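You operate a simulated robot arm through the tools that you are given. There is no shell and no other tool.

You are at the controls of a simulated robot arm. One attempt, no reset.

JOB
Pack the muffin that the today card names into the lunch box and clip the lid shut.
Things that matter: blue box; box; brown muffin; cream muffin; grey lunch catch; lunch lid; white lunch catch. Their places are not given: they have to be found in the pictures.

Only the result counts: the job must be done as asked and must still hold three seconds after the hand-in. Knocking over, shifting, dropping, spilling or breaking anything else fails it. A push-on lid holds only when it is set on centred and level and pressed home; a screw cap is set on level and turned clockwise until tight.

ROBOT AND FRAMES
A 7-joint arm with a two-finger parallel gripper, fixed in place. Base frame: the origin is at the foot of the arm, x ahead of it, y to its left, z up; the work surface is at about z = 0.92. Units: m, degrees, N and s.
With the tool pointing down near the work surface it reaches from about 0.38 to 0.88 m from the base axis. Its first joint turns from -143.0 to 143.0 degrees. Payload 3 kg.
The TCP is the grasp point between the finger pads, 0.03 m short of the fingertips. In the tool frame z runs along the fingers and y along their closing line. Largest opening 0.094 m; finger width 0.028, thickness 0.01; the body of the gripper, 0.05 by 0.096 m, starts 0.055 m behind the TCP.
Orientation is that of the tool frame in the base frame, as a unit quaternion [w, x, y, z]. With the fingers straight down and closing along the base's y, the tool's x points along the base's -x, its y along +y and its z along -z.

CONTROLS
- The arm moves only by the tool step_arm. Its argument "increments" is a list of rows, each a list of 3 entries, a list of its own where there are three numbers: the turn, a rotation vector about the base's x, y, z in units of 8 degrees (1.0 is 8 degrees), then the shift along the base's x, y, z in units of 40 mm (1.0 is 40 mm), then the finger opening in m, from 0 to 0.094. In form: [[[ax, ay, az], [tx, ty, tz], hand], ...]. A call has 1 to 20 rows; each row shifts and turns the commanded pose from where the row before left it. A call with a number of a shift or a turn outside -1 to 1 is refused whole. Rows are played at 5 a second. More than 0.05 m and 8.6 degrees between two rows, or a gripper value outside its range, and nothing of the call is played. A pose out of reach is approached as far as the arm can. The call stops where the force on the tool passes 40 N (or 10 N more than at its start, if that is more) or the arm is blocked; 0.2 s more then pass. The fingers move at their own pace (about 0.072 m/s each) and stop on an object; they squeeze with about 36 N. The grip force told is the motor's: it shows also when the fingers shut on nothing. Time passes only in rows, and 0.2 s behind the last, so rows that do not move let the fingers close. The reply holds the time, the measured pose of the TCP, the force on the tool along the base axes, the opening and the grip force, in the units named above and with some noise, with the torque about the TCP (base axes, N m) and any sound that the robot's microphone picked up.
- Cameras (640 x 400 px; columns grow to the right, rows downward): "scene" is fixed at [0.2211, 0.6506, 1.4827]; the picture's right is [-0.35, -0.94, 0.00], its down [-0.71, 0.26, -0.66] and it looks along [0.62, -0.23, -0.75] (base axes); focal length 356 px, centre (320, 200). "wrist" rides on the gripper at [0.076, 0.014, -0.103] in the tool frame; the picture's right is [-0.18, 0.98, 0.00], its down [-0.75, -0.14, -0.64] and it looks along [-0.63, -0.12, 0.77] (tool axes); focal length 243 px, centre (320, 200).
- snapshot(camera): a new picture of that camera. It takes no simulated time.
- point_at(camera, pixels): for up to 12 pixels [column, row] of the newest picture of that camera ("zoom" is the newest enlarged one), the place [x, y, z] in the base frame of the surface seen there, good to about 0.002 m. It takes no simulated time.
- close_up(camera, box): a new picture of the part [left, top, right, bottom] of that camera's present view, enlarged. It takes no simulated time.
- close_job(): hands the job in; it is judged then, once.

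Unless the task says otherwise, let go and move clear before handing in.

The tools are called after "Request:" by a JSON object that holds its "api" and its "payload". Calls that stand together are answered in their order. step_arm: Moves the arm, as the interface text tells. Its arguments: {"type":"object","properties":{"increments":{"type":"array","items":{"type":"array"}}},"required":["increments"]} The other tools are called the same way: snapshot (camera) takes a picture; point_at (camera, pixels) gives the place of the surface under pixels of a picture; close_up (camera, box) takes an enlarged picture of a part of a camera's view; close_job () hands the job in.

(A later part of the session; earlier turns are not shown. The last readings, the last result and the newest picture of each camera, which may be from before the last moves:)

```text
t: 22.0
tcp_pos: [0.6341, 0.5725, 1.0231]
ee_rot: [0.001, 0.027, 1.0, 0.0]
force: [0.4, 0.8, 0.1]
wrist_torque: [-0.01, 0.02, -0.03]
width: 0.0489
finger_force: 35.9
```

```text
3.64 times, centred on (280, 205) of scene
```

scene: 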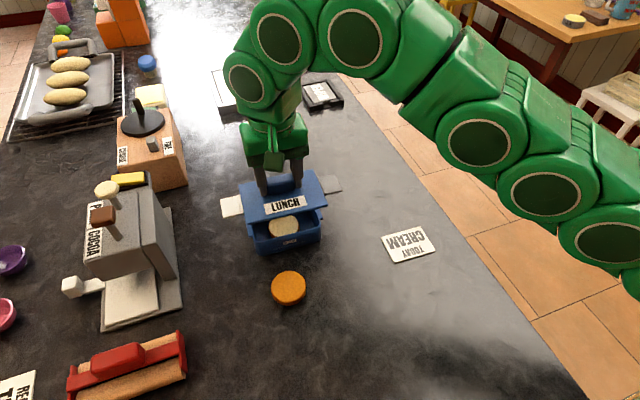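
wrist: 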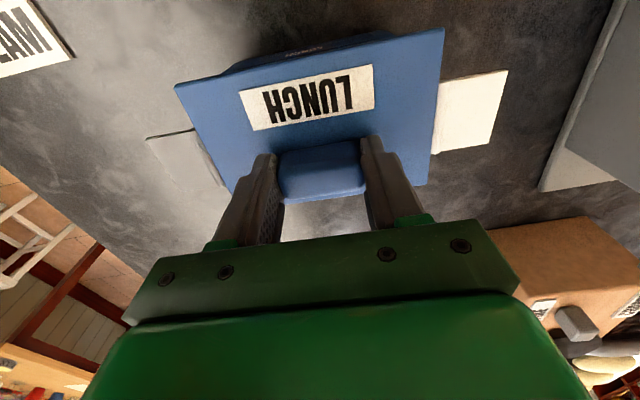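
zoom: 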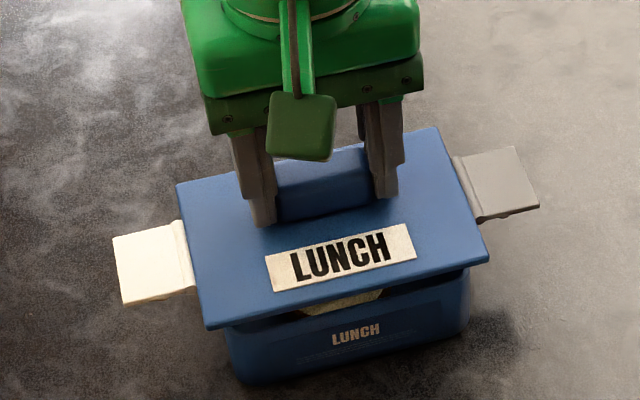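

Request:
{"api": "point_at", "payload": {"camera": "zoom", "pixels": [[181, 188], [210, 324], [437, 133], [485, 257], [196, 260], [460, 190], [340, 292], [250, 315], [430, 270], [117, 240], [127, 300], [185, 225]]}}

Request:
{"api": "point_at", "payload": {"camera": "zoom", "pixels": [[188, 285], [457, 160], [478, 220], [513, 150], [537, 205], [230, 355], [470, 290], [350, 320], [240, 175], [205, 300], [480, 245], [145, 270]]}}

Request:
{"api": "point_at", "payload": {"camera": "wrist", "pixels": [[177, 85], [442, 30], [437, 90], [431, 150], [425, 183], [208, 138], [228, 175], [310, 58], [240, 71], [380, 43], [300, 200], [350, 193]]}}

```text
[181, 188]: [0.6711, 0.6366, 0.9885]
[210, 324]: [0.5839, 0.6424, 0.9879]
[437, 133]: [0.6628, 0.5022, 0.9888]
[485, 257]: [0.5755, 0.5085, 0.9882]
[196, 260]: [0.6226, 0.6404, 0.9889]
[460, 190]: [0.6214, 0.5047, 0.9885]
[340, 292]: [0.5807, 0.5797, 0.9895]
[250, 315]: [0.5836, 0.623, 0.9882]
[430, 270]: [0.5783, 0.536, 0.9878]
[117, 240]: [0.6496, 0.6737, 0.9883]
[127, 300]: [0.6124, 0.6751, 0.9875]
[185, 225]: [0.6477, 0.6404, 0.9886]
```

```text
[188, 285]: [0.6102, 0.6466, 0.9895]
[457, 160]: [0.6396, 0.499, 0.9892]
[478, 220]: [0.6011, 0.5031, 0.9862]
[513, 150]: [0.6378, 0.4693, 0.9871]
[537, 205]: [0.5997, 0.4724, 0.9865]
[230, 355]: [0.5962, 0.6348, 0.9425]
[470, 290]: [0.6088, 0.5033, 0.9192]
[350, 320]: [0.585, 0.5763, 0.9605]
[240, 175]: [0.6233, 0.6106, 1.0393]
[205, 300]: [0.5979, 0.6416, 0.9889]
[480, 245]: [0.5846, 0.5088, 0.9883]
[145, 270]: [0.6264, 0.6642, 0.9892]
```

```text
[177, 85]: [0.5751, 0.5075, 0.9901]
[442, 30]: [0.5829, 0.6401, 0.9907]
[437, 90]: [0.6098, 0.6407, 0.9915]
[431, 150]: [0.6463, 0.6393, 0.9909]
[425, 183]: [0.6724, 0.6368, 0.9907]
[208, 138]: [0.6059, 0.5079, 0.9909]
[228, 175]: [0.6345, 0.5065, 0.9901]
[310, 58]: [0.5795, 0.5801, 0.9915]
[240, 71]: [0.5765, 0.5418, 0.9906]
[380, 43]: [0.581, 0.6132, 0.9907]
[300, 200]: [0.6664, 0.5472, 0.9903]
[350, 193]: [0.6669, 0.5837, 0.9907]
```

The lid centre reads (0.6233, 0.5724) in the scene view against the box at (0.6264, 0.5714), and the wrist view agrees. I'll shift it +2.4 mm in x and -1.1 mm in y with a tiny turn back, drop 3 mm, and re-measure.

Request:
{"api": "step_arm", "payload": {"increments": [[[0, 0, 0.03], [0.06, -0.028, -0.04], 0.035], [[0, 0, 0], [0, 0, -0.035], 0.035], [[0, 0, 0], [0, 0, 0], 0.035], [[0, 0, 0], [0, 0, 0], 0.035]]}}

Request:
{"api": "snapshot", "payload": {"camera": "wrist"}}

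Request:
{"api": "close_up", "payload": {"camera": "scene", "box": [215, 150, 345, 260]}}

```text
t: 23.0
tcp_pos: [0.636, 0.5699, 1.0209]
ee_rot: [0.0, 0.025, 1.0, 0.0]
force: [-0.1, -0.4, -0.7]
wrist_torque: [0.01, -0.01, 0.03]
width: 0.0491
finger_force: 36.1
```

```text
taken
```

wrist: 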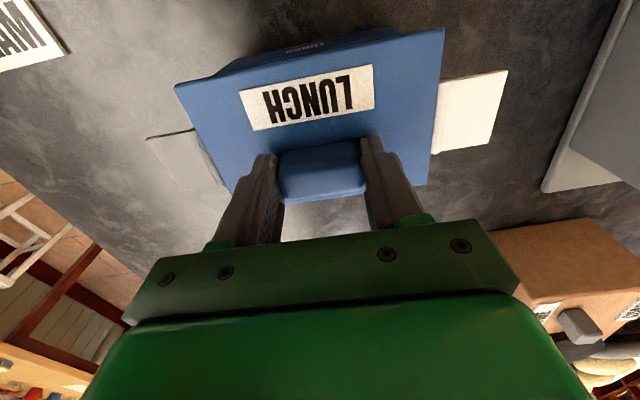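

```text
3.64 times, centred on (280, 205) of scene
```

zoom: 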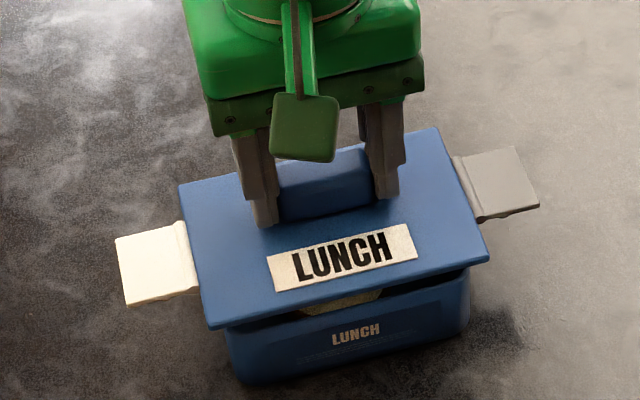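

Request:
{"api": "point_at", "payload": {"camera": "zoom", "pixels": [[182, 187], [211, 325], [438, 132], [486, 257], [197, 262], [461, 192], [340, 293], [118, 240], [128, 302], [515, 150], [538, 204], [230, 355]]}}

Request:
{"api": "point_at", "payload": {"camera": "wrist", "pixels": [[177, 85], [442, 30], [437, 90], [431, 150], [426, 183], [208, 138], [228, 175], [310, 58], [300, 200], [350, 193], [240, 62], [370, 38]]}}

```text
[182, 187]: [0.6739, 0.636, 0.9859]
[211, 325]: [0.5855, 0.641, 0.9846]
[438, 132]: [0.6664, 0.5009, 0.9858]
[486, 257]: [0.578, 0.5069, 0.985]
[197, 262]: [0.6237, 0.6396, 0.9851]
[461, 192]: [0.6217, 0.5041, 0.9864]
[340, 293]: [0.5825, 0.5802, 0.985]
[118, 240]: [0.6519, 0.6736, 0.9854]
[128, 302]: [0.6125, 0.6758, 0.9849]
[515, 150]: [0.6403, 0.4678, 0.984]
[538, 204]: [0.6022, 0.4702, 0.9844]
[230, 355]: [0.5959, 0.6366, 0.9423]
```

```text
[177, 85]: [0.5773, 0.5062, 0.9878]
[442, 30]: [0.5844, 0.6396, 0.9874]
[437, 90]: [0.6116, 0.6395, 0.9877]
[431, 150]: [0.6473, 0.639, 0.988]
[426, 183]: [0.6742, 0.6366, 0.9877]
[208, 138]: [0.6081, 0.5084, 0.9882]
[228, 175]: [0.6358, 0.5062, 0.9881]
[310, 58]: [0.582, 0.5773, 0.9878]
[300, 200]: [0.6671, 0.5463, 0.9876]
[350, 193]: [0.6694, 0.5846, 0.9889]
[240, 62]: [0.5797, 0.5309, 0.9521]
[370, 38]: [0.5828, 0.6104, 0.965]
```

The lid is now centred to within about 0.5 mm (0.626, 0.571) at yaw about -3.1°. I'll lower it in 2 mm rows onto the box.

Request:
{"api": "step_arm", "payload": {"increments": [[[0, 0, 0], [0, 0, -0.05], 0.035], [[0, 0, 0], [0, 0, -0.05], 0.035], [[0, 0, 0], [0, 0, -0.05], 0.035], [[0, 0, 0], [0, 0, 0], 0.035]]}}

Request:
{"api": "close_up", "payload": {"camera": "scene", "box": [215, 150, 345, 260]}}

```text
t: 24.0
tcp_pos: [0.6377, 0.5716, 1.0146]
ee_rot: [0.0, 0.025, 1.0, 0.001]
force: [0.3, 0.5, -1.0]
wrist_torque: [0.02, 0.0, 0.0]
width: 0.0492
finger_force: 35.9
```

```text
3.64 times, centred on (280, 205) of scene
```

zoom: 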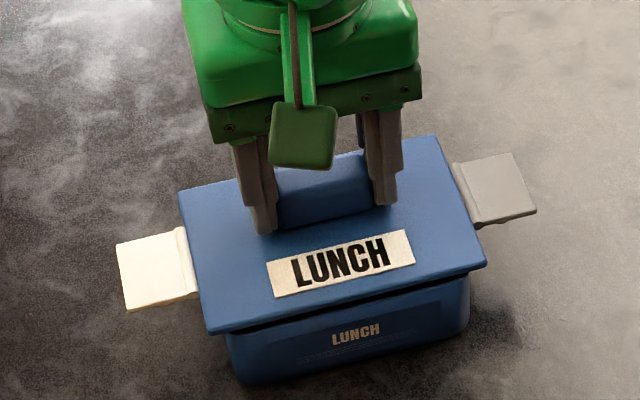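

Request:
{"api": "point_at", "payload": {"camera": "zoom", "pixels": [[182, 195], [210, 331], [436, 138], [485, 264], [197, 265], [459, 195], [340, 300], [230, 360], [470, 300], [350, 325], [120, 250], [515, 155]]}}

Request:
{"api": "snapshot", "payload": {"camera": "wrist"}}

Request:
{"api": "point_at", "payload": {"camera": "wrist", "pixels": [[177, 85], [442, 30], [437, 90], [431, 150], [426, 183], [208, 138], [228, 175], [310, 58], [300, 200], [350, 193]]}}

```text
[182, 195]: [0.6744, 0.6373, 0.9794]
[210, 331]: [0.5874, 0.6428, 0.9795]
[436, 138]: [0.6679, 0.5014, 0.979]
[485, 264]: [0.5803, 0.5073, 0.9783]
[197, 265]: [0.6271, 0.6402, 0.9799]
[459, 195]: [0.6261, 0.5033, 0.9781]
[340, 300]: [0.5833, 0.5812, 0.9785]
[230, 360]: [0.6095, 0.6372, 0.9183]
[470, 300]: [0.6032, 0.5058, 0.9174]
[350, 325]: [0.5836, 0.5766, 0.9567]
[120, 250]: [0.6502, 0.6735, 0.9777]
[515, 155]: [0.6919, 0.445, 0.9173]
```

```text
taken
```

wrist: 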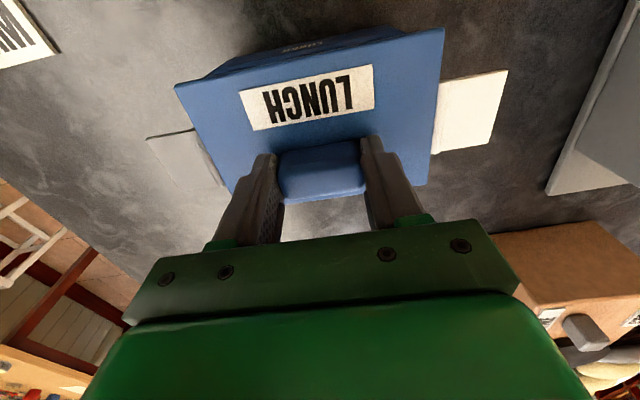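

```text
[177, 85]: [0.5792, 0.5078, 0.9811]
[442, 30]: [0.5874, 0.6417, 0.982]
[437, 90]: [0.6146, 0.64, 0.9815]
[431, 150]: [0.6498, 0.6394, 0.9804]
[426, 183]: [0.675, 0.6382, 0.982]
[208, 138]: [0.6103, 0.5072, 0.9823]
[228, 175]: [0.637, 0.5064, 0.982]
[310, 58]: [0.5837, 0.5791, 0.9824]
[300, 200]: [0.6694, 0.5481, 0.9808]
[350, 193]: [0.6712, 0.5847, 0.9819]
```

The lid drifted about +1.3 mm in x and +1 mm in y while lowering, with no contact yet. I'll correct that and continue down.

Request:
{"api": "step_arm", "payload": {"increments": [[[0, 0, 0], [-0.033, -0.025, 0], 0.035], [[0, 0, 0], [0, 0, -0.05], 0.035], [[0, 0, 0], [0, 0, 0], 0.035]]}}

Request:
{"api": "close_up", "payload": {"camera": "scene", "box": [215, 150, 345, 260]}}

Request:
{"api": "point_at", "payload": {"camera": "zoom", "pixels": [[182, 197], [210, 333], [436, 140], [485, 266], [197, 265], [459, 195], [340, 300]]}}

```text
t: 24.8
tcp_pos: [0.6355, 0.5694, 1.0122]
ee_rot: [0.001, 0.025, 1.0, 0.0]
force: [-0.2, -0.1, -1.4]
wrist_torque: [0.0, -0.02, 0.01]
width: 0.049
finger_force: 36.3
```

```text
3.64 times, centred on (280, 205) of scene
```

zoom: 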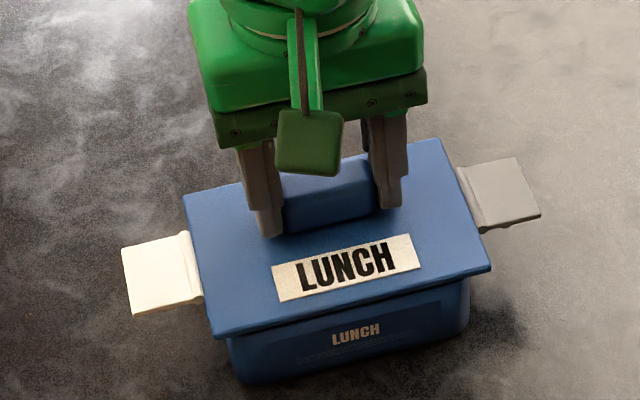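

```text
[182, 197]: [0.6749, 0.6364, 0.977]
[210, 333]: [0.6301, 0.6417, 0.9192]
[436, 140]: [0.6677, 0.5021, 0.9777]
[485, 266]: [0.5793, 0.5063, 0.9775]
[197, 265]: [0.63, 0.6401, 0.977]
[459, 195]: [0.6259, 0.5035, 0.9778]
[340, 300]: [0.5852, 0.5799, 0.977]
```

Request:
{"api": "point_at", "payload": {"camera": "zoom", "pixels": [[185, 197], [215, 335], [440, 142], [489, 267], [350, 325], [345, 312], [270, 345], [460, 290]]}}

Request:
{"api": "snapshot", "payload": {"camera": "wrist"}}

Request:
{"api": "point_at", "payload": {"camera": "wrist", "pixels": [[177, 85], [442, 30], [437, 90], [431, 150], [426, 183], [208, 138], [228, 175], [310, 58], [300, 200], [350, 193]]}}

```text
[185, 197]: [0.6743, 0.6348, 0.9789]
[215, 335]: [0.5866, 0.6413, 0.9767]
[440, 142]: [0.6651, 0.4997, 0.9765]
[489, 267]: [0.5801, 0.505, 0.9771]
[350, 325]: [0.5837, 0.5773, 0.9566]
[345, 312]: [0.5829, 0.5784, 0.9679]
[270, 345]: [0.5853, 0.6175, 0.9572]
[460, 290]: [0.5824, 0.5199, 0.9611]
```

```text
taken
```

wrist: 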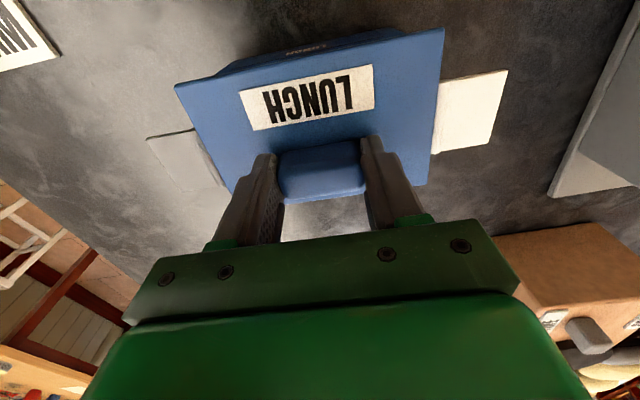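

```text
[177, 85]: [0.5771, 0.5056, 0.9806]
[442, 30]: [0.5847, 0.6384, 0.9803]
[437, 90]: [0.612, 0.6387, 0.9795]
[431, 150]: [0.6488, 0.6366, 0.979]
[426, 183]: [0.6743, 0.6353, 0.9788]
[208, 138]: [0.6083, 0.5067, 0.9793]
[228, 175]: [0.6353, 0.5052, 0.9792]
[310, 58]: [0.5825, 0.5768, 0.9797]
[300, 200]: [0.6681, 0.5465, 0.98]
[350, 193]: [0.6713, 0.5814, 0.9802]
```

The lid is at about (0.626, 0.5703), 0.8 mm low in y. I'll nudge it and keep lowering in small steps while watching the force.

Request:
{"api": "step_arm", "payload": {"increments": [[[0, 0, 0], [0, 0.018, -0.025], 0.035], [[0, 0, 0], [0, 0, -0.025], 0.035], [[0, 0, 0], [0, 0, 0], 0.035]]}}

```text
t: 25.6
tcp_pos: [0.6367, 0.5706, 1.0092]
ee_rot: [-0.001, 0.025, 1.0, 0.0]
force: [-0.5, 0.0, -0.1]
wrist_torque: [0.0, 0.01, 0.01]
width: 0.0488
finger_force: 36.2
```

Request:
{"api": "step_arm", "payload": {"increments": [[[0, 0, 0], [0, 0, -0.025], 0.035], [[0, 0, 0], [0, 0, -0.025], 0.035], [[0, 0, 0], [0, 0, 0], 0.035]]}}

Request:
{"api": "close_up", "payload": {"camera": "scene", "box": [215, 150, 345, 260]}}

```text
t: 26.4
tcp_pos: [0.6358, 0.5706, 1.0095]
ee_rot: [0.001, 0.024, 1.0, 0.0]
force: [1.6, 2.4, 13.3]
wrist_torque: [-0.05, 0.25, 0.01]
width: 0.0492
finger_force: 36.2
```

```text
3.64 times, centred on (280, 205) of scene
```

zoom: 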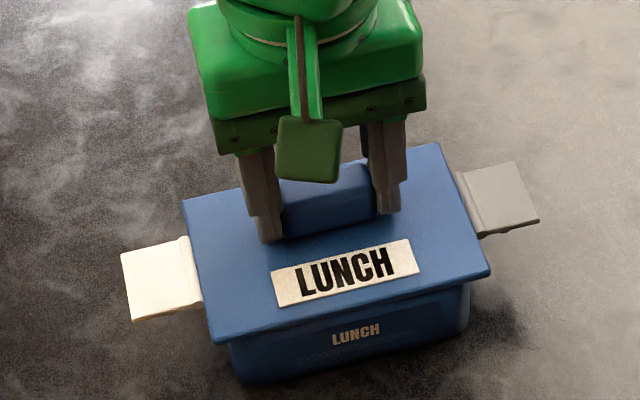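

There's contact at 13 N, TCP z ≈ 1.009. I'll check the lid's height and levelness before pressing.

Request:
{"api": "point_at", "payload": {"camera": "zoom", "pixels": [[186, 203], [214, 339], [437, 147], [488, 271], [230, 220], [240, 320], [440, 180], [460, 260], [340, 300], [350, 310]]}}

Request:
{"api": "snapshot", "payload": {"camera": "wrist"}}

Request:
{"api": "point_at", "payload": {"camera": "wrist", "pixels": [[177, 85], [442, 30], [437, 90], [431, 150], [426, 183], [208, 138], [228, 175], [310, 58], [300, 200], [350, 193]]}}

```text
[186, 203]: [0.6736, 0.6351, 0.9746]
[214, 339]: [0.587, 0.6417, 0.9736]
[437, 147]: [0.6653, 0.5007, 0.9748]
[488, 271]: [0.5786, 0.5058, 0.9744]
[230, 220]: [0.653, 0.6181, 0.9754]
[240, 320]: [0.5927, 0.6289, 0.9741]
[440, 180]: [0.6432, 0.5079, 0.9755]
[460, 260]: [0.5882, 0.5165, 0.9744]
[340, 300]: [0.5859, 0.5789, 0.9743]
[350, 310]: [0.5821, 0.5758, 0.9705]
```

```text
taken
```

wrist: 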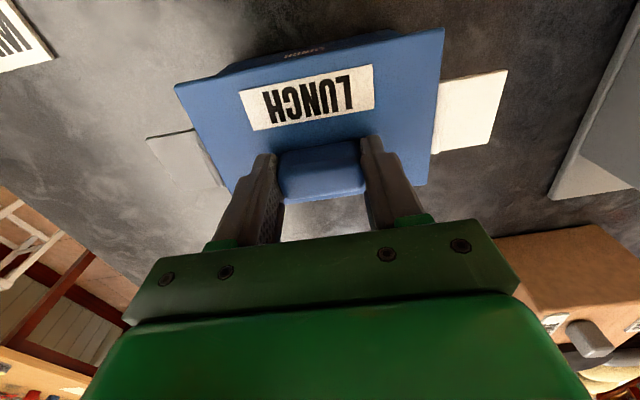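

```text
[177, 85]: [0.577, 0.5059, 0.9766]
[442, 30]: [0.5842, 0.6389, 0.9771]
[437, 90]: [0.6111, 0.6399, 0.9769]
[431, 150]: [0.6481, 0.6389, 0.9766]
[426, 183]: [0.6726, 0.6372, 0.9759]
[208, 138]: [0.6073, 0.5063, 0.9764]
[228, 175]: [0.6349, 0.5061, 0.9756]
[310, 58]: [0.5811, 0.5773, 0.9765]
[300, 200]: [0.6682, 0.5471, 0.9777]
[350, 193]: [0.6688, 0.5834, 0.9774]
```

The lid is level at 0.9745, against the rim at 0.969, and centred. I'll press down in small steps and listen for it seating.

Request:
{"api": "step_arm", "payload": {"increments": [[[0, 0, 0], [0, 0, -0.025], 0.035], [[0, 0, 0], [0, 0, -0.025], 0.035], [[0, 0, 0], [0, 0, 0], 0.035]]}}

```text
t: 27.2
tcp_pos: [0.6361, 0.5701, 1.0076]
ee_rot: [0.0, 0.024, 1.0, 0.0]
force: [-1.9, 3.9, 34.1]
wrist_torque: [0.02, -0.08, 0.06]
width: 0.049
finger_force: 36.3
```

Request:
{"api": "close_up", "payload": {"camera": "scene", "box": [215, 150, 345, 260]}}

Request:
{"api": "point_at", "payload": {"camera": "zoom", "pixels": [[186, 203], [214, 339], [437, 147], [488, 271], [230, 220], [240, 320], [440, 180], [460, 260], [340, 300], [350, 312], [350, 316], [350, 320]]}}

```text
3.64 times, centred on (280, 205) of scene
```

zoom: 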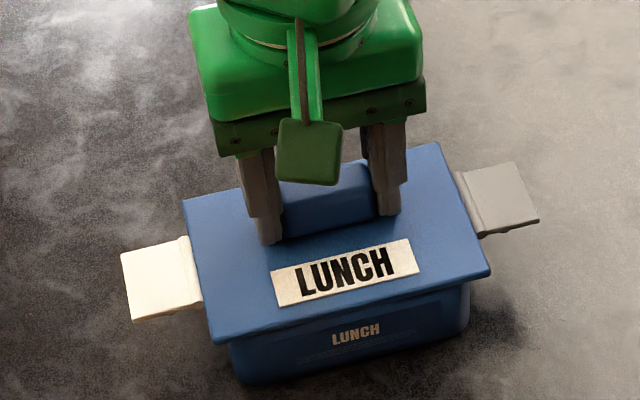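

```text
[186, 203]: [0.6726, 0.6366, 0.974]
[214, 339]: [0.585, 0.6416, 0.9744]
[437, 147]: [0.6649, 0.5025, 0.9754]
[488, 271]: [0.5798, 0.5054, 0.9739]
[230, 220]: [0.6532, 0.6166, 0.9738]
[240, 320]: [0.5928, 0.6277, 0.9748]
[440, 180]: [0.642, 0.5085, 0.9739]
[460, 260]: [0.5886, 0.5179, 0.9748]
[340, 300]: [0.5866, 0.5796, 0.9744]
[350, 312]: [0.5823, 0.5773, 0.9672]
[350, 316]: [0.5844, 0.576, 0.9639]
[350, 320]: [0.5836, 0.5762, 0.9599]
```

The lid stayed at 0.9745 under 34 N, level on all corners, so it rests fully on the rim. I'll relieve the force, release the handle and rise.

Request:
{"api": "step_arm", "payload": {"increments": [[[0, 0, 0], [0, 0, 0.03], 0.04], [[0, 0, 0], [0, 0, 0.005], 0.06], [[0, 0, 0], [0, 0, 0], 0.068], [[0, 0, 0], [0, 0, 0], 0.068], [[0, 0, 0], [0, 0, 0.4], 0.068], [[0, 0, 0], [0, 0, 0.6], 0.068], [[0, 0, 0], [0, 0, 0.5], 0.068], [[0, 0, 0], [0, 0, 0], 0.068]]}}

Request:
{"api": "snapshot", "payload": {"camera": "wrist"}}

Request:
{"api": "close_up", "payload": {"camera": "scene", "box": [215, 150, 345, 260]}}

```text
t: 29.0
tcp_pos: [0.6308, 0.5689, 1.0634]
ee_rot: [0.0, 0.024, 1.0, 0.001]
force: [-1.0, -0.3, 0.2]
wrist_torque: [0.02, -0.03, -0.03]
width: 0.0681
finger_force: 0.1
out of reach, approached as far as the arm can: row 7
```

```text
taken
```

wrist: 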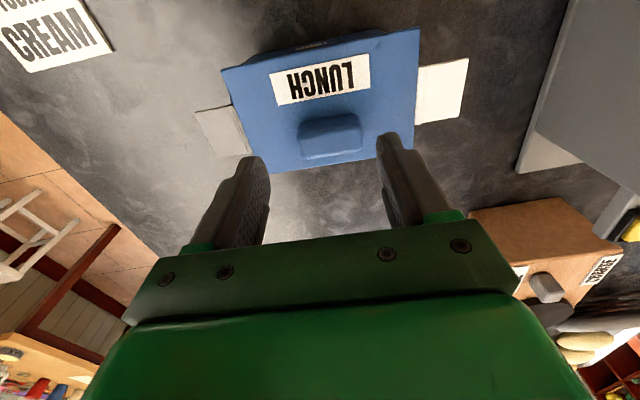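

```text
3.64 times, centred on (280, 205) of scene
```

zoom: 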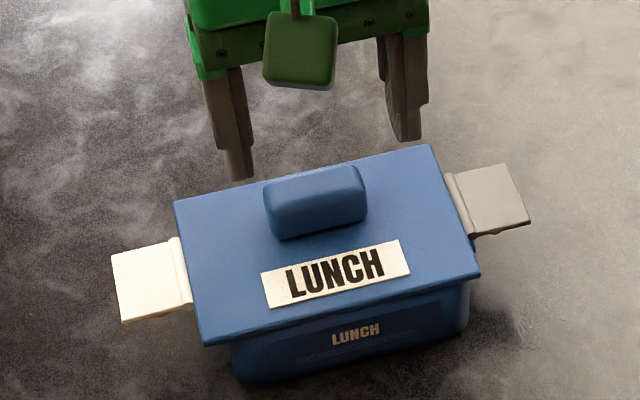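

After release the lid looks shifted about 3 mm to the left in the zoom (corner now at (175,200)). I'll measure the lid and the box again.

Request:
{"api": "point_at", "payload": {"camera": "zoom", "pixels": [[177, 204], [203, 341], [427, 149], [477, 272], [230, 220], [440, 180], [350, 316], [240, 360], [460, 300], [115, 260], [125, 320], [520, 170]]}}

Request:
{"api": "close_up", "payload": {"camera": "wrist", "box": [180, 10, 480, 200]}}

```text
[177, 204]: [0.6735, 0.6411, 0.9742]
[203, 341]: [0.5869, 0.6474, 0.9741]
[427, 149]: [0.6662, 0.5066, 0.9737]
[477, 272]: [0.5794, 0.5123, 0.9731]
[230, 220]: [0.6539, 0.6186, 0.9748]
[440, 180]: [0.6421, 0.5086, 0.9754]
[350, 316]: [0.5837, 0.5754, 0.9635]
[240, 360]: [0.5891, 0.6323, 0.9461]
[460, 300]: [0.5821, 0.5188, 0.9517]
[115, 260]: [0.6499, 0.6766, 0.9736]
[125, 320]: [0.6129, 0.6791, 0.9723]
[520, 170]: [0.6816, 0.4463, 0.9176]
```

```text
2.11 times, centred on (330, 105) of wrist
```

zoom: 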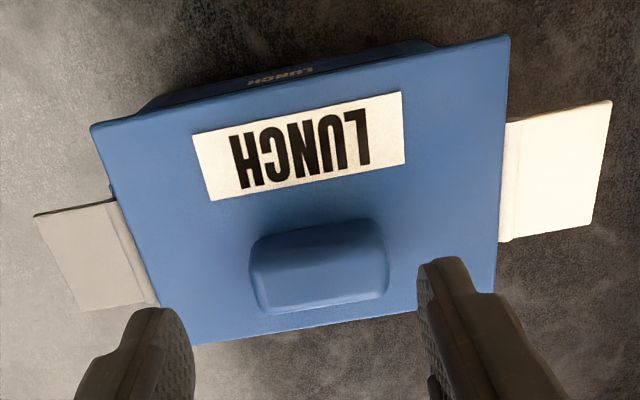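

The lid's centre is now (0.6265, 0.5769), about 5.7 mm too far in +y, and the box has not moved. I'll go back down with the fingers open at the right centre and close on the handle to slide the lid back, then release with almost no load.

Request:
{"api": "step_arm", "payload": {"increments": [[[0, 0, 0], [0, 0, 0], 0.072], [[0, 0, 0], [0, 0, -0.5], 0.072], [[0, 0, 0], [0, 0, 0], 0.072], [[0, 0, 0], [0, 0, 0], 0.072]]}}

Request:
{"api": "step_arm", "payload": {"increments": [[[0, 0, 0], [0, 0, 0], 0.072]]}}

```text
t: 30.0
tcp_pos: [0.6332, 0.5691, 1.0442]
ee_rot: [0.001, 0.026, 1.0, 0.0]
force: [0.2, -1.1, 0.8]
wrist_torque: [0.03, 0.01, 0.03]
width: 0.0724
finger_force: 0.1
```

```text
t: 30.4
tcp_pos: [0.6323, 0.5683, 1.0443]
ee_rot: [0.0, 0.025, 1.0, 0.0]
force: [-0.5, 0.7, -0.3]
wrist_torque: [-0.01, -0.01, 0.01]
width: 0.0721
finger_force: 0.1
```

Request:
{"api": "step_arm", "payload": {"increments": [[[0, 0, 0], [0.105, 0.043, 0], 0.072], [[0, 0, 0], [0, 0, -0.3], 0.072], [[0, 0, 0], [0, 0, -0.3], 0.072], [[0, 0, 0], [0, 0, 0], 0.072], [[0, 0, 0], [0, 0, 0], 0.072]]}}

Request:
{"api": "snapshot", "payload": {"camera": "wrist"}}

Request:
{"api": "close_up", "payload": {"camera": "scene", "box": [215, 150, 345, 260]}}

```text
t: 31.6
tcp_pos: [0.6379, 0.5686, 1.0206]
ee_rot: [0.0, 0.024, 1.0, 0.0]
force: [0.2, -0.3, 0.2]
wrist_torque: [0.0, 0.01, 0.0]
width: 0.0722
finger_force: 0.0
```

```text
taken
```

wrist: 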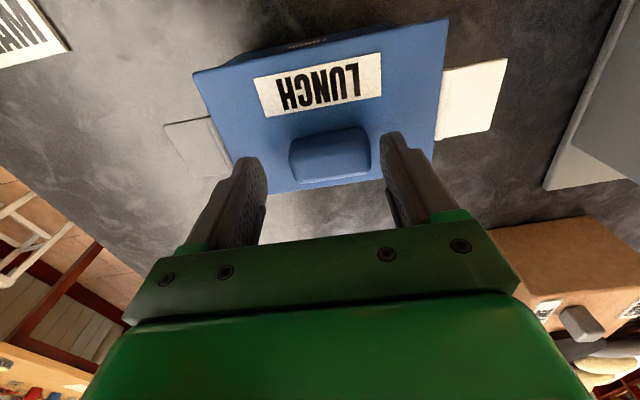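

```text
3.64 times, centred on (280, 205) of scene
```

zoom: 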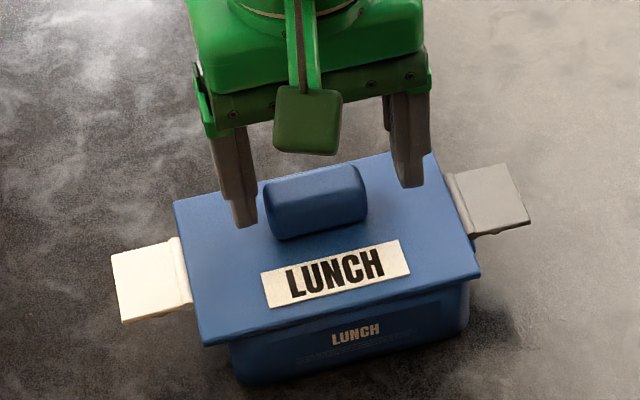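

The fingers straddle the handle, with the +y one closer. I'll lower to z ≈ 1.011 and check the pose before closing.

Request:
{"api": "step_arm", "payload": {"increments": [[[0, 0, 0], [-0.02, 0.03, -0.24], 0.072], [[0, 0, 0], [0, 0, 0], 0.072], [[0, 0, 0], [0, 0, 0], 0.072]]}}

Request:
{"api": "step_arm", "payload": {"increments": [[[0, 0, 0], [0, 0, 0], 0.072]]}}

```text
t: 32.4
tcp_pos: [0.6364, 0.5703, 1.0102]
ee_rot: [0.001, 0.024, 1.0, 0.0]
force: [-0.5, 0.0, -0.1]
wrist_torque: [0.0, -0.01, -0.01]
width: 0.0719
finger_force: 0.2
```

```text
t: 32.8
tcp_pos: [0.6365, 0.5701, 1.0105]
ee_rot: [0.0, 0.024, 1.0, 0.001]
force: [0.2, -0.1, 0.3]
wrist_torque: [0.0, -0.01, -0.02]
width: 0.0721
finger_force: 0.0
```

The pose is (0.6365, 0.570, 1.010). I'll close gradually to 0.0505, just over the handle length, so the lid is pushed to centre without squeezing.

Request:
{"api": "step_arm", "payload": {"increments": [[[0, 0, 0], [0, 0, 0], 0.066], [[0, 0, 0], [0, 0, 0], 0.061], [[0, 0, 0], [0, 0, 0], 0.057], [[0, 0, 0], [0, 0, 0], 0.053], [[0, 0, 0], [0, 0, 0], 0.0505], [[0, 0, 0], [0, 0, 0], 0.0505], [[0, 0, 0], [0, 0, 0], 0.0505]]}}

Request:
{"api": "snapshot", "payload": {"camera": "wrist"}}

Request:
{"api": "close_up", "payload": {"camera": "scene", "box": [215, 150, 345, 260]}}

```text
t: 34.4
tcp_pos: [0.6363, 0.571, 1.011]
ee_rot: [0.0, 0.024, 1.0, -0.001]
force: [0.0, -0.3, 0.3]
wrist_torque: [0.02, 0.05, -0.01]
width: 0.0505
finger_force: 0.2
```

```text
taken
```

wrist: 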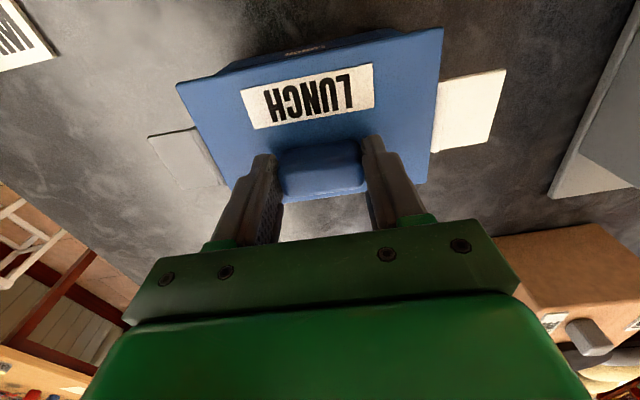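

```text
3.64 times, centred on (280, 205) of scene
```

zoom: 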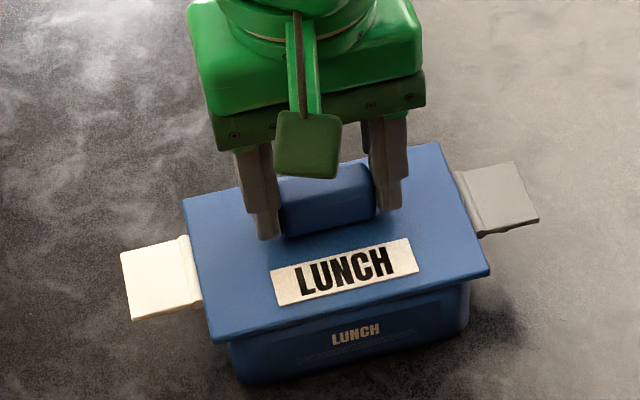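

The lid is back where it was (corner at (183,203)). I'll open slowly, then see whether it stays.

Request:
{"api": "step_arm", "payload": {"increments": [[[0, 0, 0], [0, 0, 0], 0.053], [[0, 0, 0], [0, 0, 0], 0.056], [[0, 0, 0], [0, 0, 0], 0.06], [[0, 0, 0], [0, 0, 0], 0.064], [[0, 0, 0], [0, 0, 0], 0.068]]}}

Request:
{"api": "close_up", "payload": {"camera": "scene", "box": [215, 150, 345, 260]}}

Request:
{"api": "point_at", "payload": {"camera": "zoom", "pixels": [[186, 203], [214, 339], [437, 147], [488, 271], [230, 220], [440, 180]]}}

```text
t: 35.6
tcp_pos: [0.6364, 0.5707, 1.0115]
ee_rot: [0.0, 0.024, 1.0, 0.0]
force: [-0.6, -0.7, -0.2]
wrist_torque: [0.0, 0.0, 0.01]
width: 0.0679
finger_force: 0.0
```

```text
3.64 times, centred on (280, 205) of scene
```

zoom: 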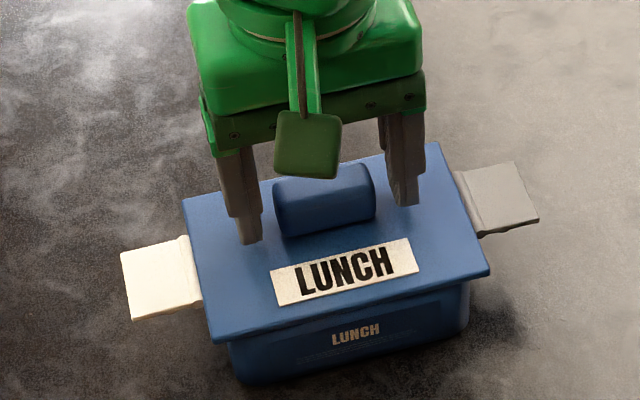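

```text
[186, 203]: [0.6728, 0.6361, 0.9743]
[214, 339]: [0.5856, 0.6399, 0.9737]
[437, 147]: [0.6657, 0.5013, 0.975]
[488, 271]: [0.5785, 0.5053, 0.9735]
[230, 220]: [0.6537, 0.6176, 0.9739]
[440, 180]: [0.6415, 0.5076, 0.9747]
```

The lid stays at (0.6257, 0.5707), centred on the box. I'll rise slowly so nothing brushes the handle.

Request:
{"api": "step_arm", "payload": {"increments": [[[0, 0, 0], [0, 0, 0.15], 0.072], [[0, 0, 0], [0, 0, 0.15], 0.072], [[0, 0, 0], [0, 0, 0.2], 0.072], [[0, 0, 0], [0, 0, 0.25], 0.072], [[0, 0, 0], [0, 0, 0.2], 0.072], [[0, 0, 0], [0, 0, 0], 0.072]]}}

Request:
{"api": "close_up", "payload": {"camera": "scene", "box": [215, 150, 345, 260]}}

Request:
{"api": "snapshot", "payload": {"camera": "wrist"}}

```text
t: 37.0
tcp_pos: [0.6372, 0.5728, 1.0489]
ee_rot: [0.0, 0.025, 1.0, 0.0]
force: [0.3, 0.4, -0.1]
wrist_torque: [-0.03, 0.0, 0.0]
width: 0.0719
finger_force: 0.1
```

```text
3.64 times, centred on (280, 205) of scene
```

zoom: 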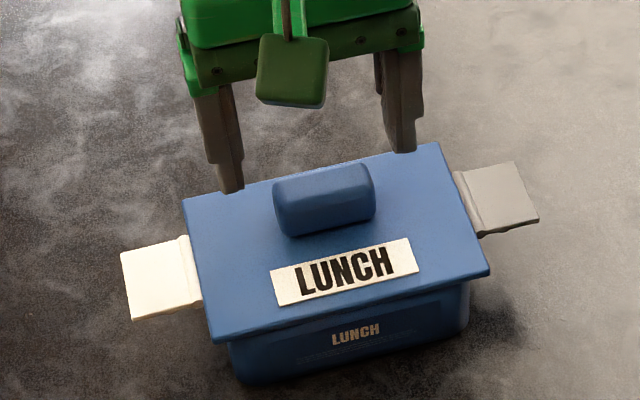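

```text
taken
```

wrist: 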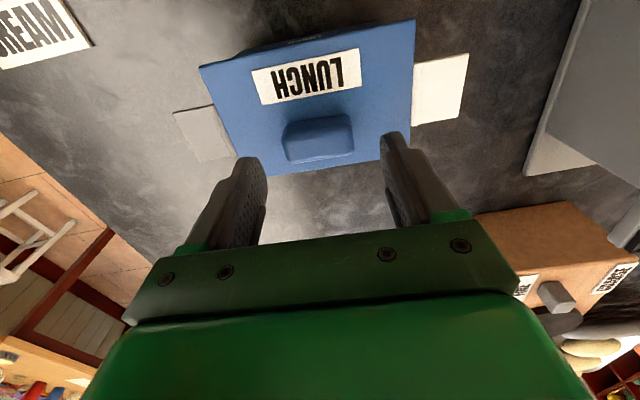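

The lid held its place this time. Next the grey catch on the -y side: I'll close the fingers and move above it at about (0.621, 0.483).

Request:
{"api": "step_arm", "payload": {"increments": [[[0, 0, 0], [-0.13, -0.75, 0], 0.04], [[0, 0, 0], [-0.13, -0.75, 0], 0.0], [[0, 0, 0], [-0.13, -0.75, 0], 0.0], [[0, 0, 0], [0, 0, 0], 0.0], [[0, 0, 0], [0, 0, 0], 0.0]]}}

Request:
{"api": "snapshot", "payload": {"camera": "wrist"}}

Request:
{"api": "close_up", "payload": {"camera": "scene", "box": [215, 150, 355, 260]}}

```text
t: 38.2
tcp_pos: [0.6218, 0.4811, 1.0477]
ee_rot: [0.0, 0.025, 1.0, 0.0]
force: [-0.6, 0.3, -0.3]
wrist_torque: [-0.01, -0.03, 0.01]
width: 0.0002
finger_force: 33.1
```

```text
taken
```

wrist: 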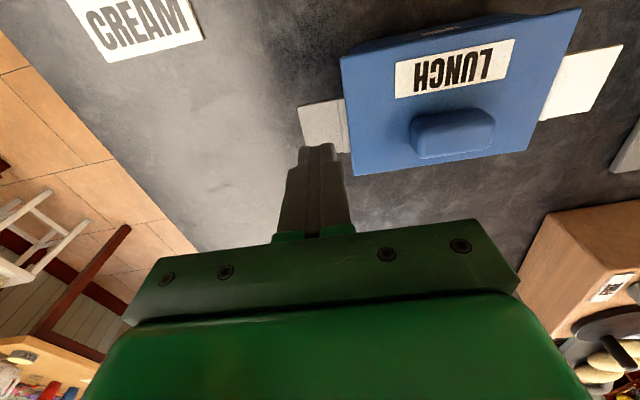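

```text
3.64 times, centred on (285, 205) of scene
```

zoom: 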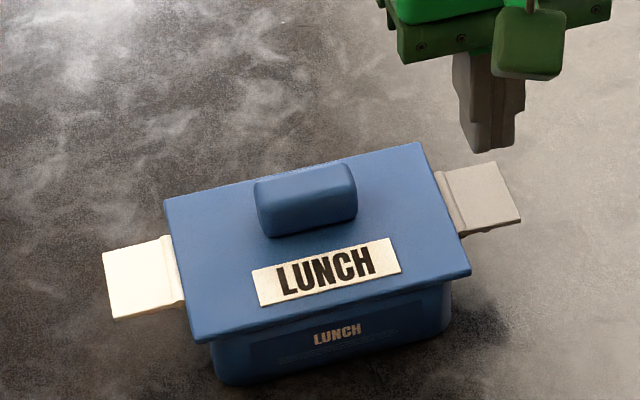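

Request:
{"api": "point_at", "payload": {"camera": "zoom", "pixels": [[438, 180], [462, 232], [448, 180], [470, 230], [495, 165], [520, 215], [480, 200], [455, 205], [168, 204], [418, 146], [468, 270], [196, 338]]}}

Request:
{"api": "point_at", "payload": {"camera": "zoom", "pixels": [[107, 257], [117, 315], [162, 240], [182, 300], [172, 270], [140, 280], [300, 275], [430, 200], [445, 230], [180, 230], [205, 320], [460, 245]]}}

```text
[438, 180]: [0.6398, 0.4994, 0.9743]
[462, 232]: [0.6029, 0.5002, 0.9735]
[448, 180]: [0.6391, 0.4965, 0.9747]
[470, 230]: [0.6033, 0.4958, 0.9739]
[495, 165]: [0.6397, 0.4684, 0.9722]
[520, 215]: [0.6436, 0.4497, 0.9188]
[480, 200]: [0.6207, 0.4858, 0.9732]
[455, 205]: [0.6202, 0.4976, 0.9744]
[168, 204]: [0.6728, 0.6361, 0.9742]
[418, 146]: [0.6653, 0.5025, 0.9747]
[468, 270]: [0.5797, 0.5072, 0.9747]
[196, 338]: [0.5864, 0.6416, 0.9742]
```

```text
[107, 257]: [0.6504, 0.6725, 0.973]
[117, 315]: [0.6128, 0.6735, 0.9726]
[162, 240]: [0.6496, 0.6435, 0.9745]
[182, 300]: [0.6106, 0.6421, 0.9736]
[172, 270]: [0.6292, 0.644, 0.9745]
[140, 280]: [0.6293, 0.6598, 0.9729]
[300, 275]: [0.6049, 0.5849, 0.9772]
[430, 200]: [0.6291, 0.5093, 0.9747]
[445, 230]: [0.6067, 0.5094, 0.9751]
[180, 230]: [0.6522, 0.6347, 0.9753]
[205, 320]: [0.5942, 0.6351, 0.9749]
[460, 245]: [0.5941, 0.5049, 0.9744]
```

The grey catch lies at y 0.468–0.496, hinged at about y 0.499, top z 0.9735. I'll go down to just touch it, then press in small steps.

Request:
{"api": "step_arm", "payload": {"increments": [[[0, 0, 0], [-0.02, 0, -0.5], 0.0], [[0, 0, 0], [0, 0, -0.45], 0.0], [[0, 0, 0], [0, 0, 0], 0.0], [[0, 0, 0], [0, 0, -0.08], 0.0], [[0, 0, 0], [0, 0, -0.08], 0.0], [[0, 0, 0], [0, 0, 0], 0.0]]}}

Request:
{"api": "close_up", "payload": {"camera": "scene", "box": [215, 150, 355, 260]}}

```text
t: 39.6
tcp_pos: [0.6207, 0.4808, 1.0038]
ee_rot: [0.0, 0.024, 1.0, 0.0]
force: [0.2, 0.5, 1.0]
wrist_torque: [-0.02, -0.01, 0.01]
width: 0.0
finger_force: 33.3
```

```text
3.64 times, centred on (285, 205) of scene
```

zoom: 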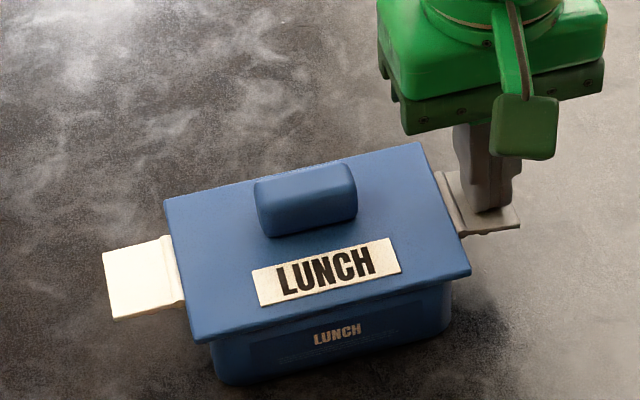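

The fingertip is just on the catch plate. Pressing down another 8 mm in small rows.

Request:
{"api": "step_arm", "payload": {"increments": [[[0, 0, 0], [0, 0, -0.07], 0.0], [[0, 0, 0], [0, 0, -0.07], 0.0], [[0, 0, 0], [0, 0, -0.07], 0.0], [[0, 0, 0], [0, 0, 0], 0.0]]}}

Request:
{"api": "close_up", "payload": {"camera": "scene", "box": [215, 150, 355, 260]}}

```text
t: 40.6
tcp_pos: [0.6198, 0.4814, 0.9951]
ee_rot: [0.0, 0.025, 1.0, 0.0]
force: [0.4, -0.6, -0.8]
wrist_torque: [0.03, 0.02, 0.0]
width: 0.0001
finger_force: 32.9
```

```text
3.64 times, centred on (285, 205) of scene
```

zoom: 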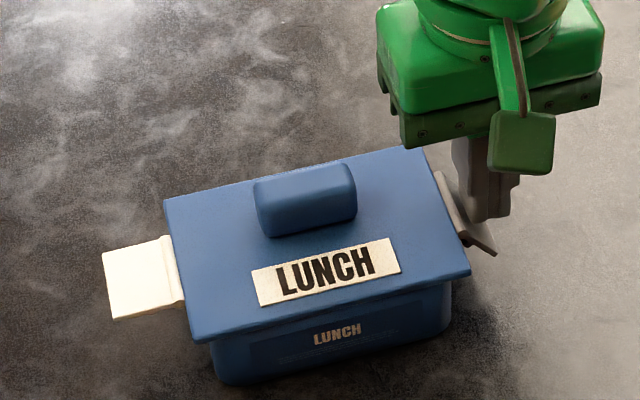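

The catch folds down with almost no force and the lid hasn't moved. I'll continue down to tip z ≈ 0.942.

Request:
{"api": "step_arm", "payload": {"increments": [[[0, 0, 0], [0, 0, -0.1], 0.0], [[0, 0, 0], [0, 0, -0.1], 0.0], [[0, 0, 0], [0, 0.03, -0.1], 0.0], [[0, 0, 0], [0, 0.03, -0.1], 0.0], [[0, 0, 0], [0, 0.03, -0.1], 0.0], [[0, 0, 0], [0, 0.0, -0.08], 0.0], [[0, 0, 0], [0, 0, 0], 0.0]]}}

Request:
{"api": "close_up", "payload": {"camera": "scene", "box": [215, 150, 355, 260]}}

```text
t: 42.2
tcp_pos: [0.6197, 0.488, 0.9716]
ee_rot: [0.0, 0.026, 1.0, 0.0]
force: [0.0, 1.2, 5.3]
wrist_torque: [0.07, -0.02, -0.02]
width: 0.0
finger_force: 33.0
```

```text
3.64 times, centred on (285, 205) of scene
```

zoom: 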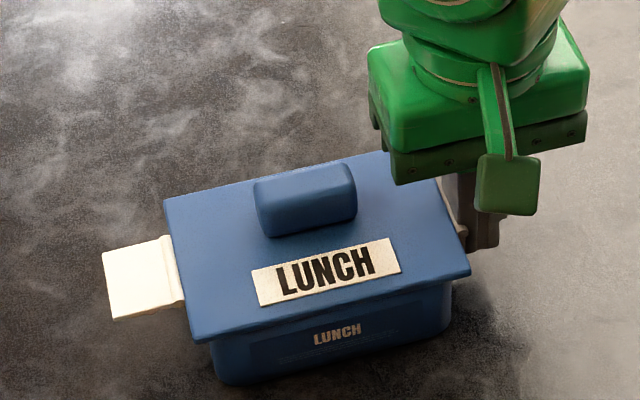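

The finger is alongside the folded catch with 5 N up-force. I'll look from the wrist and closer from the scene.

Request:
{"api": "snapshot", "payload": {"camera": "wrist"}}

Request:
{"api": "close_up", "payload": {"camera": "scene", "box": [295, 180, 345, 220]}}

Request:
{"api": "close_up", "payload": {"camera": "wrist", "box": [270, 60, 430, 180]}}

```text
taken
```

wrist: 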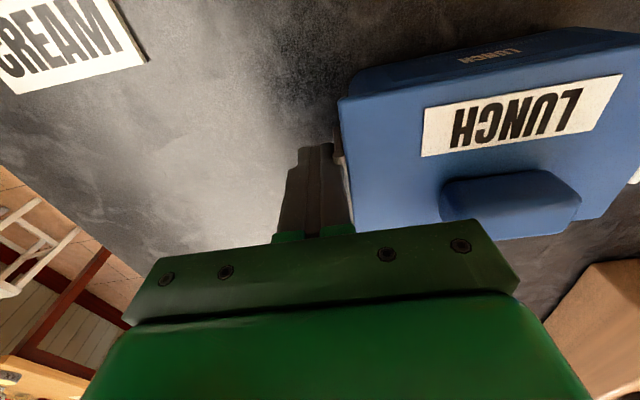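

```text
10.00 times, centred on (320, 200) of scene
```

zoom: 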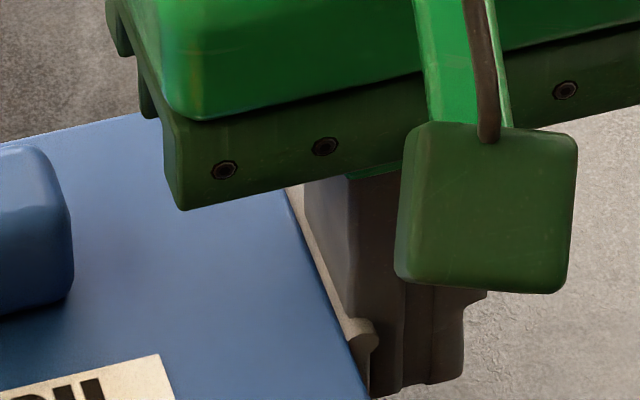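

```text
3.33 times, centred on (350, 120) of wrist
```

zoom: 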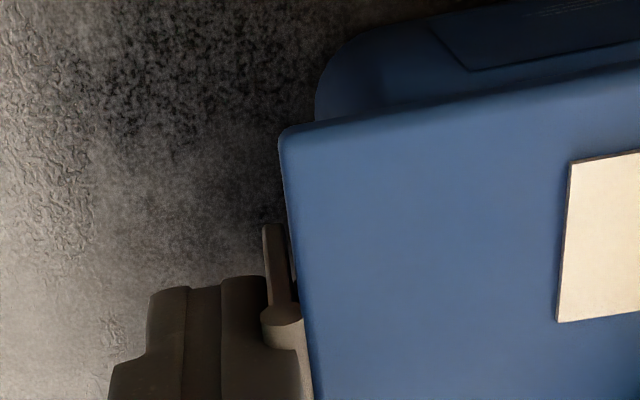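

The catch hangs nearly vertical beside the wall, with no click heard. I'll push inward (+y) in small steps, watching the force and sound.

Request:
{"api": "step_arm", "payload": {"increments": [[[0, 0, 0], [0, 0.03, 0], 0.0], [[0, 0, 0], [0, 0, 0], 0.0]]}}

```text
t: 42.8
tcp_pos: [0.6197, 0.4873, 0.9729]
ee_rot: [0.0, 0.026, 1.0, 0.0]
force: [2.0, -1.1, 8.2]
wrist_torque: [0.08, -0.02, -0.03]
width: 0.0003
finger_force: 33.4
```

The upward force comes from the finger's wider step sitting on the hinge barrel. I'll raise 6 mm so only the slim tip bears on the catch, then push inward.

Request:
{"api": "step_arm", "payload": {"increments": [[[0, 0, 0], [0, -0.03, 0.15], 0.0], [[0, 0, 0], [0, 0, 0], 0.0], [[0, 0, 0], [0, 0.04, 0], 0.0], [[0, 0, 0], [0, 0.03, 0], 0.0], [[0, 0, 0], [0, 0, 0], 0.0]]}}

Request:
{"api": "close_up", "payload": {"camera": "scene", "box": [285, 160, 355, 220]}}

Request:
{"api": "close_up", "payload": {"camera": "wrist", "box": [270, 60, 430, 180]}}

```text
t: 44.0
tcp_pos: [0.6194, 0.4887, 0.9777]
ee_rot: [0.0, 0.026, 1.0, 0.001]
force: [0.3, 0.2, 0.1]
wrist_torque: [-0.01, -0.01, -0.01]
width: 0.0
finger_force: 32.4
```

```text
6.67 times, centred on (320, 190) of scene
```

zoom: 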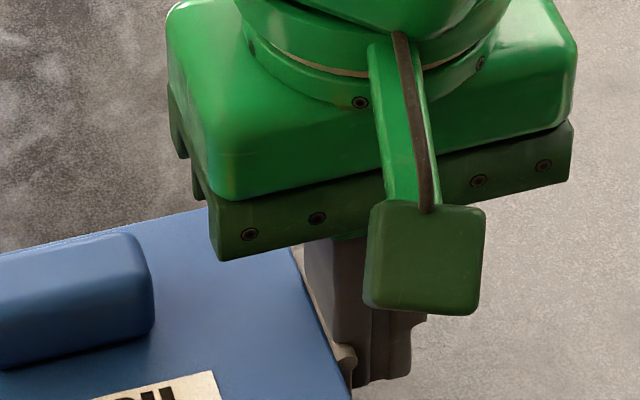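

```text
3.33 times, centred on (350, 120) of wrist
```

zoom: 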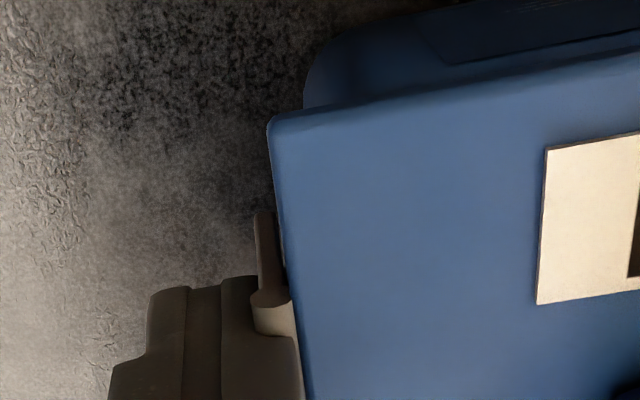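

No force yet at y 0.4887, so I'll continue inward in 1 mm steps.

Request:
{"api": "step_arm", "payload": {"increments": [[[0, 0, 0], [0, 0.03, 0], 0.0], [[0, 0, 0], [0, 0.03, 0], 0.0], [[0, 0, 0], [0, 0, 0], 0.0]]}}

```text
t: 44.8
tcp_pos: [0.6203, 0.4926, 0.9772]
ee_rot: [0.0, 0.025, 1.0, 0.0]
force: [-0.3, -1.6, -0.6]
wrist_torque: [-0.01, -0.01, 0.02]
width: 0.0
finger_force: 33.0
```

Request:
{"api": "close_up", "payload": {"camera": "scene", "box": [215, 150, 355, 260]}}

Request:
{"api": "point_at", "payload": {"camera": "zoom", "pixels": [[168, 204], [196, 338], [468, 270], [107, 257], [117, 315], [172, 270], [337, 330], [230, 380], [440, 310]]}}

Request:
{"api": "close_up", "payload": {"camera": "wrist", "box": [270, 60, 430, 180]}}

```text
3.64 times, centred on (285, 205) of scene
```

zoom: 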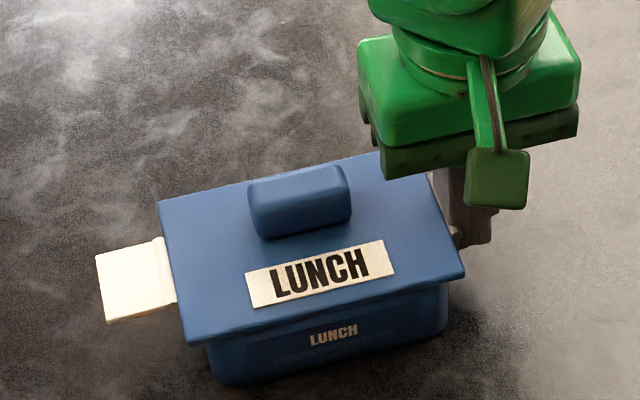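

```text
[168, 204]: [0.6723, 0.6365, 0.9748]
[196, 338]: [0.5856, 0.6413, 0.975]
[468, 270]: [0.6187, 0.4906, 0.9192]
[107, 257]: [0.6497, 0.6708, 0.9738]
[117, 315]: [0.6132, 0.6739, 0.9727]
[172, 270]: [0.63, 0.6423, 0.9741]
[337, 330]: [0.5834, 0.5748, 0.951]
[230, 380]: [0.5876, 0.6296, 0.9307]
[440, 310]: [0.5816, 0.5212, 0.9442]
```

```text
3.33 times, centred on (350, 120) of wrist
```

zoom: 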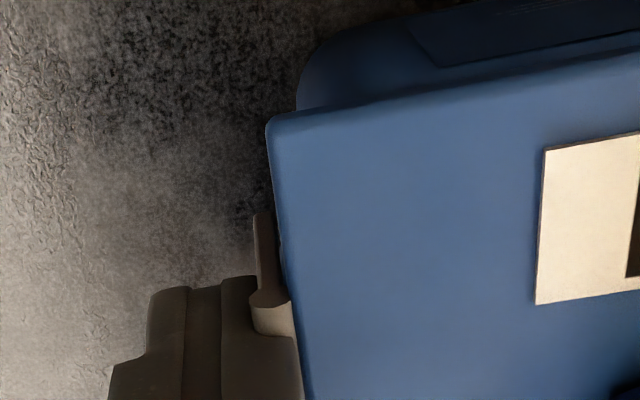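

Pushing the barrel slid the lid (left corner from (168,204) to (160,203)) and perhaps the box slightly. I'll back off in -y and inspect the catch and offsets.

Request:
{"api": "step_arm", "payload": {"increments": [[[0, 0, 0], [0, -0.2, 0], 0.0], [[0, 0, 0], [0, -0.6, 0], 0.0], [[0, 0, 0], [0, -0.6, 0.3], 0.0], [[0, 0, 0], [0, -0.6, 0.5], 0.0], [[0, 0, 0], [0, -0.6, 0.5], 0.0], [[0, 0, 0], [0, 0, 0], 0.0]]}}

Request:
{"api": "snapshot", "payload": {"camera": "wrist"}}

Request:
{"api": "close_up", "payload": {"camera": "scene", "box": [215, 150, 355, 260]}}

```text
t: 46.2
tcp_pos: [0.6206, 0.3878, 1.0311]
ee_rot: [0.0, 0.025, 1.0, 0.0]
force: [0.7, -0.3, -0.4]
wrist_torque: [0.0, -0.01, -0.04]
width: 0.0
finger_force: 33.5
```

```text
taken
```

wrist: 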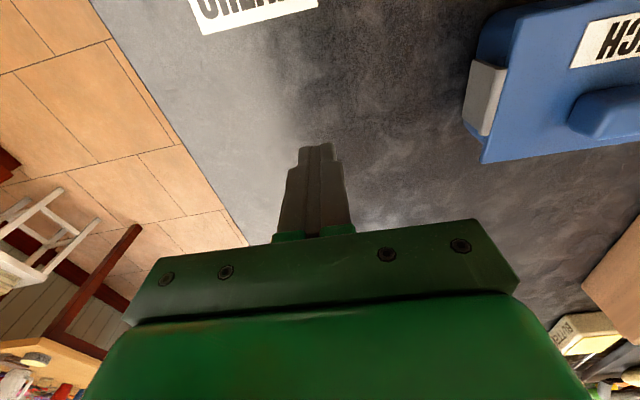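

```text
3.64 times, centred on (285, 205) of scene
```

zoom: 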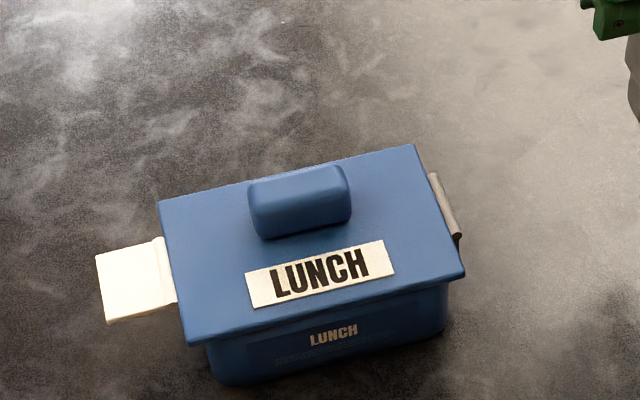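

The grey catch stays folded down. I'll zoom in on it in the wrist view at (483,97) and measure its plane and the lid/box offset.

Request:
{"api": "close_up", "payload": {"camera": "wrist", "box": [440, 10, 640, 180]}}

```text
2.35 times, centred on (540, 95) of wrist
```

zoom: 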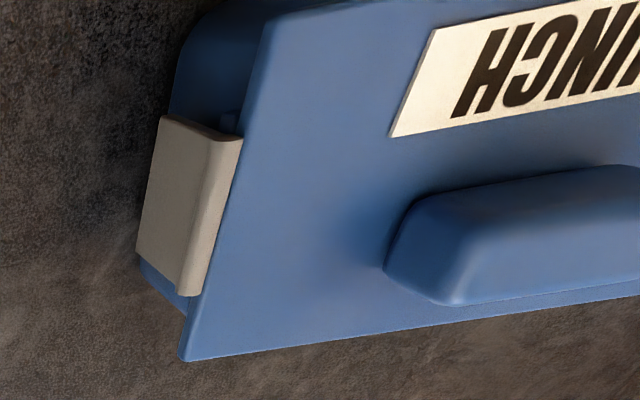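

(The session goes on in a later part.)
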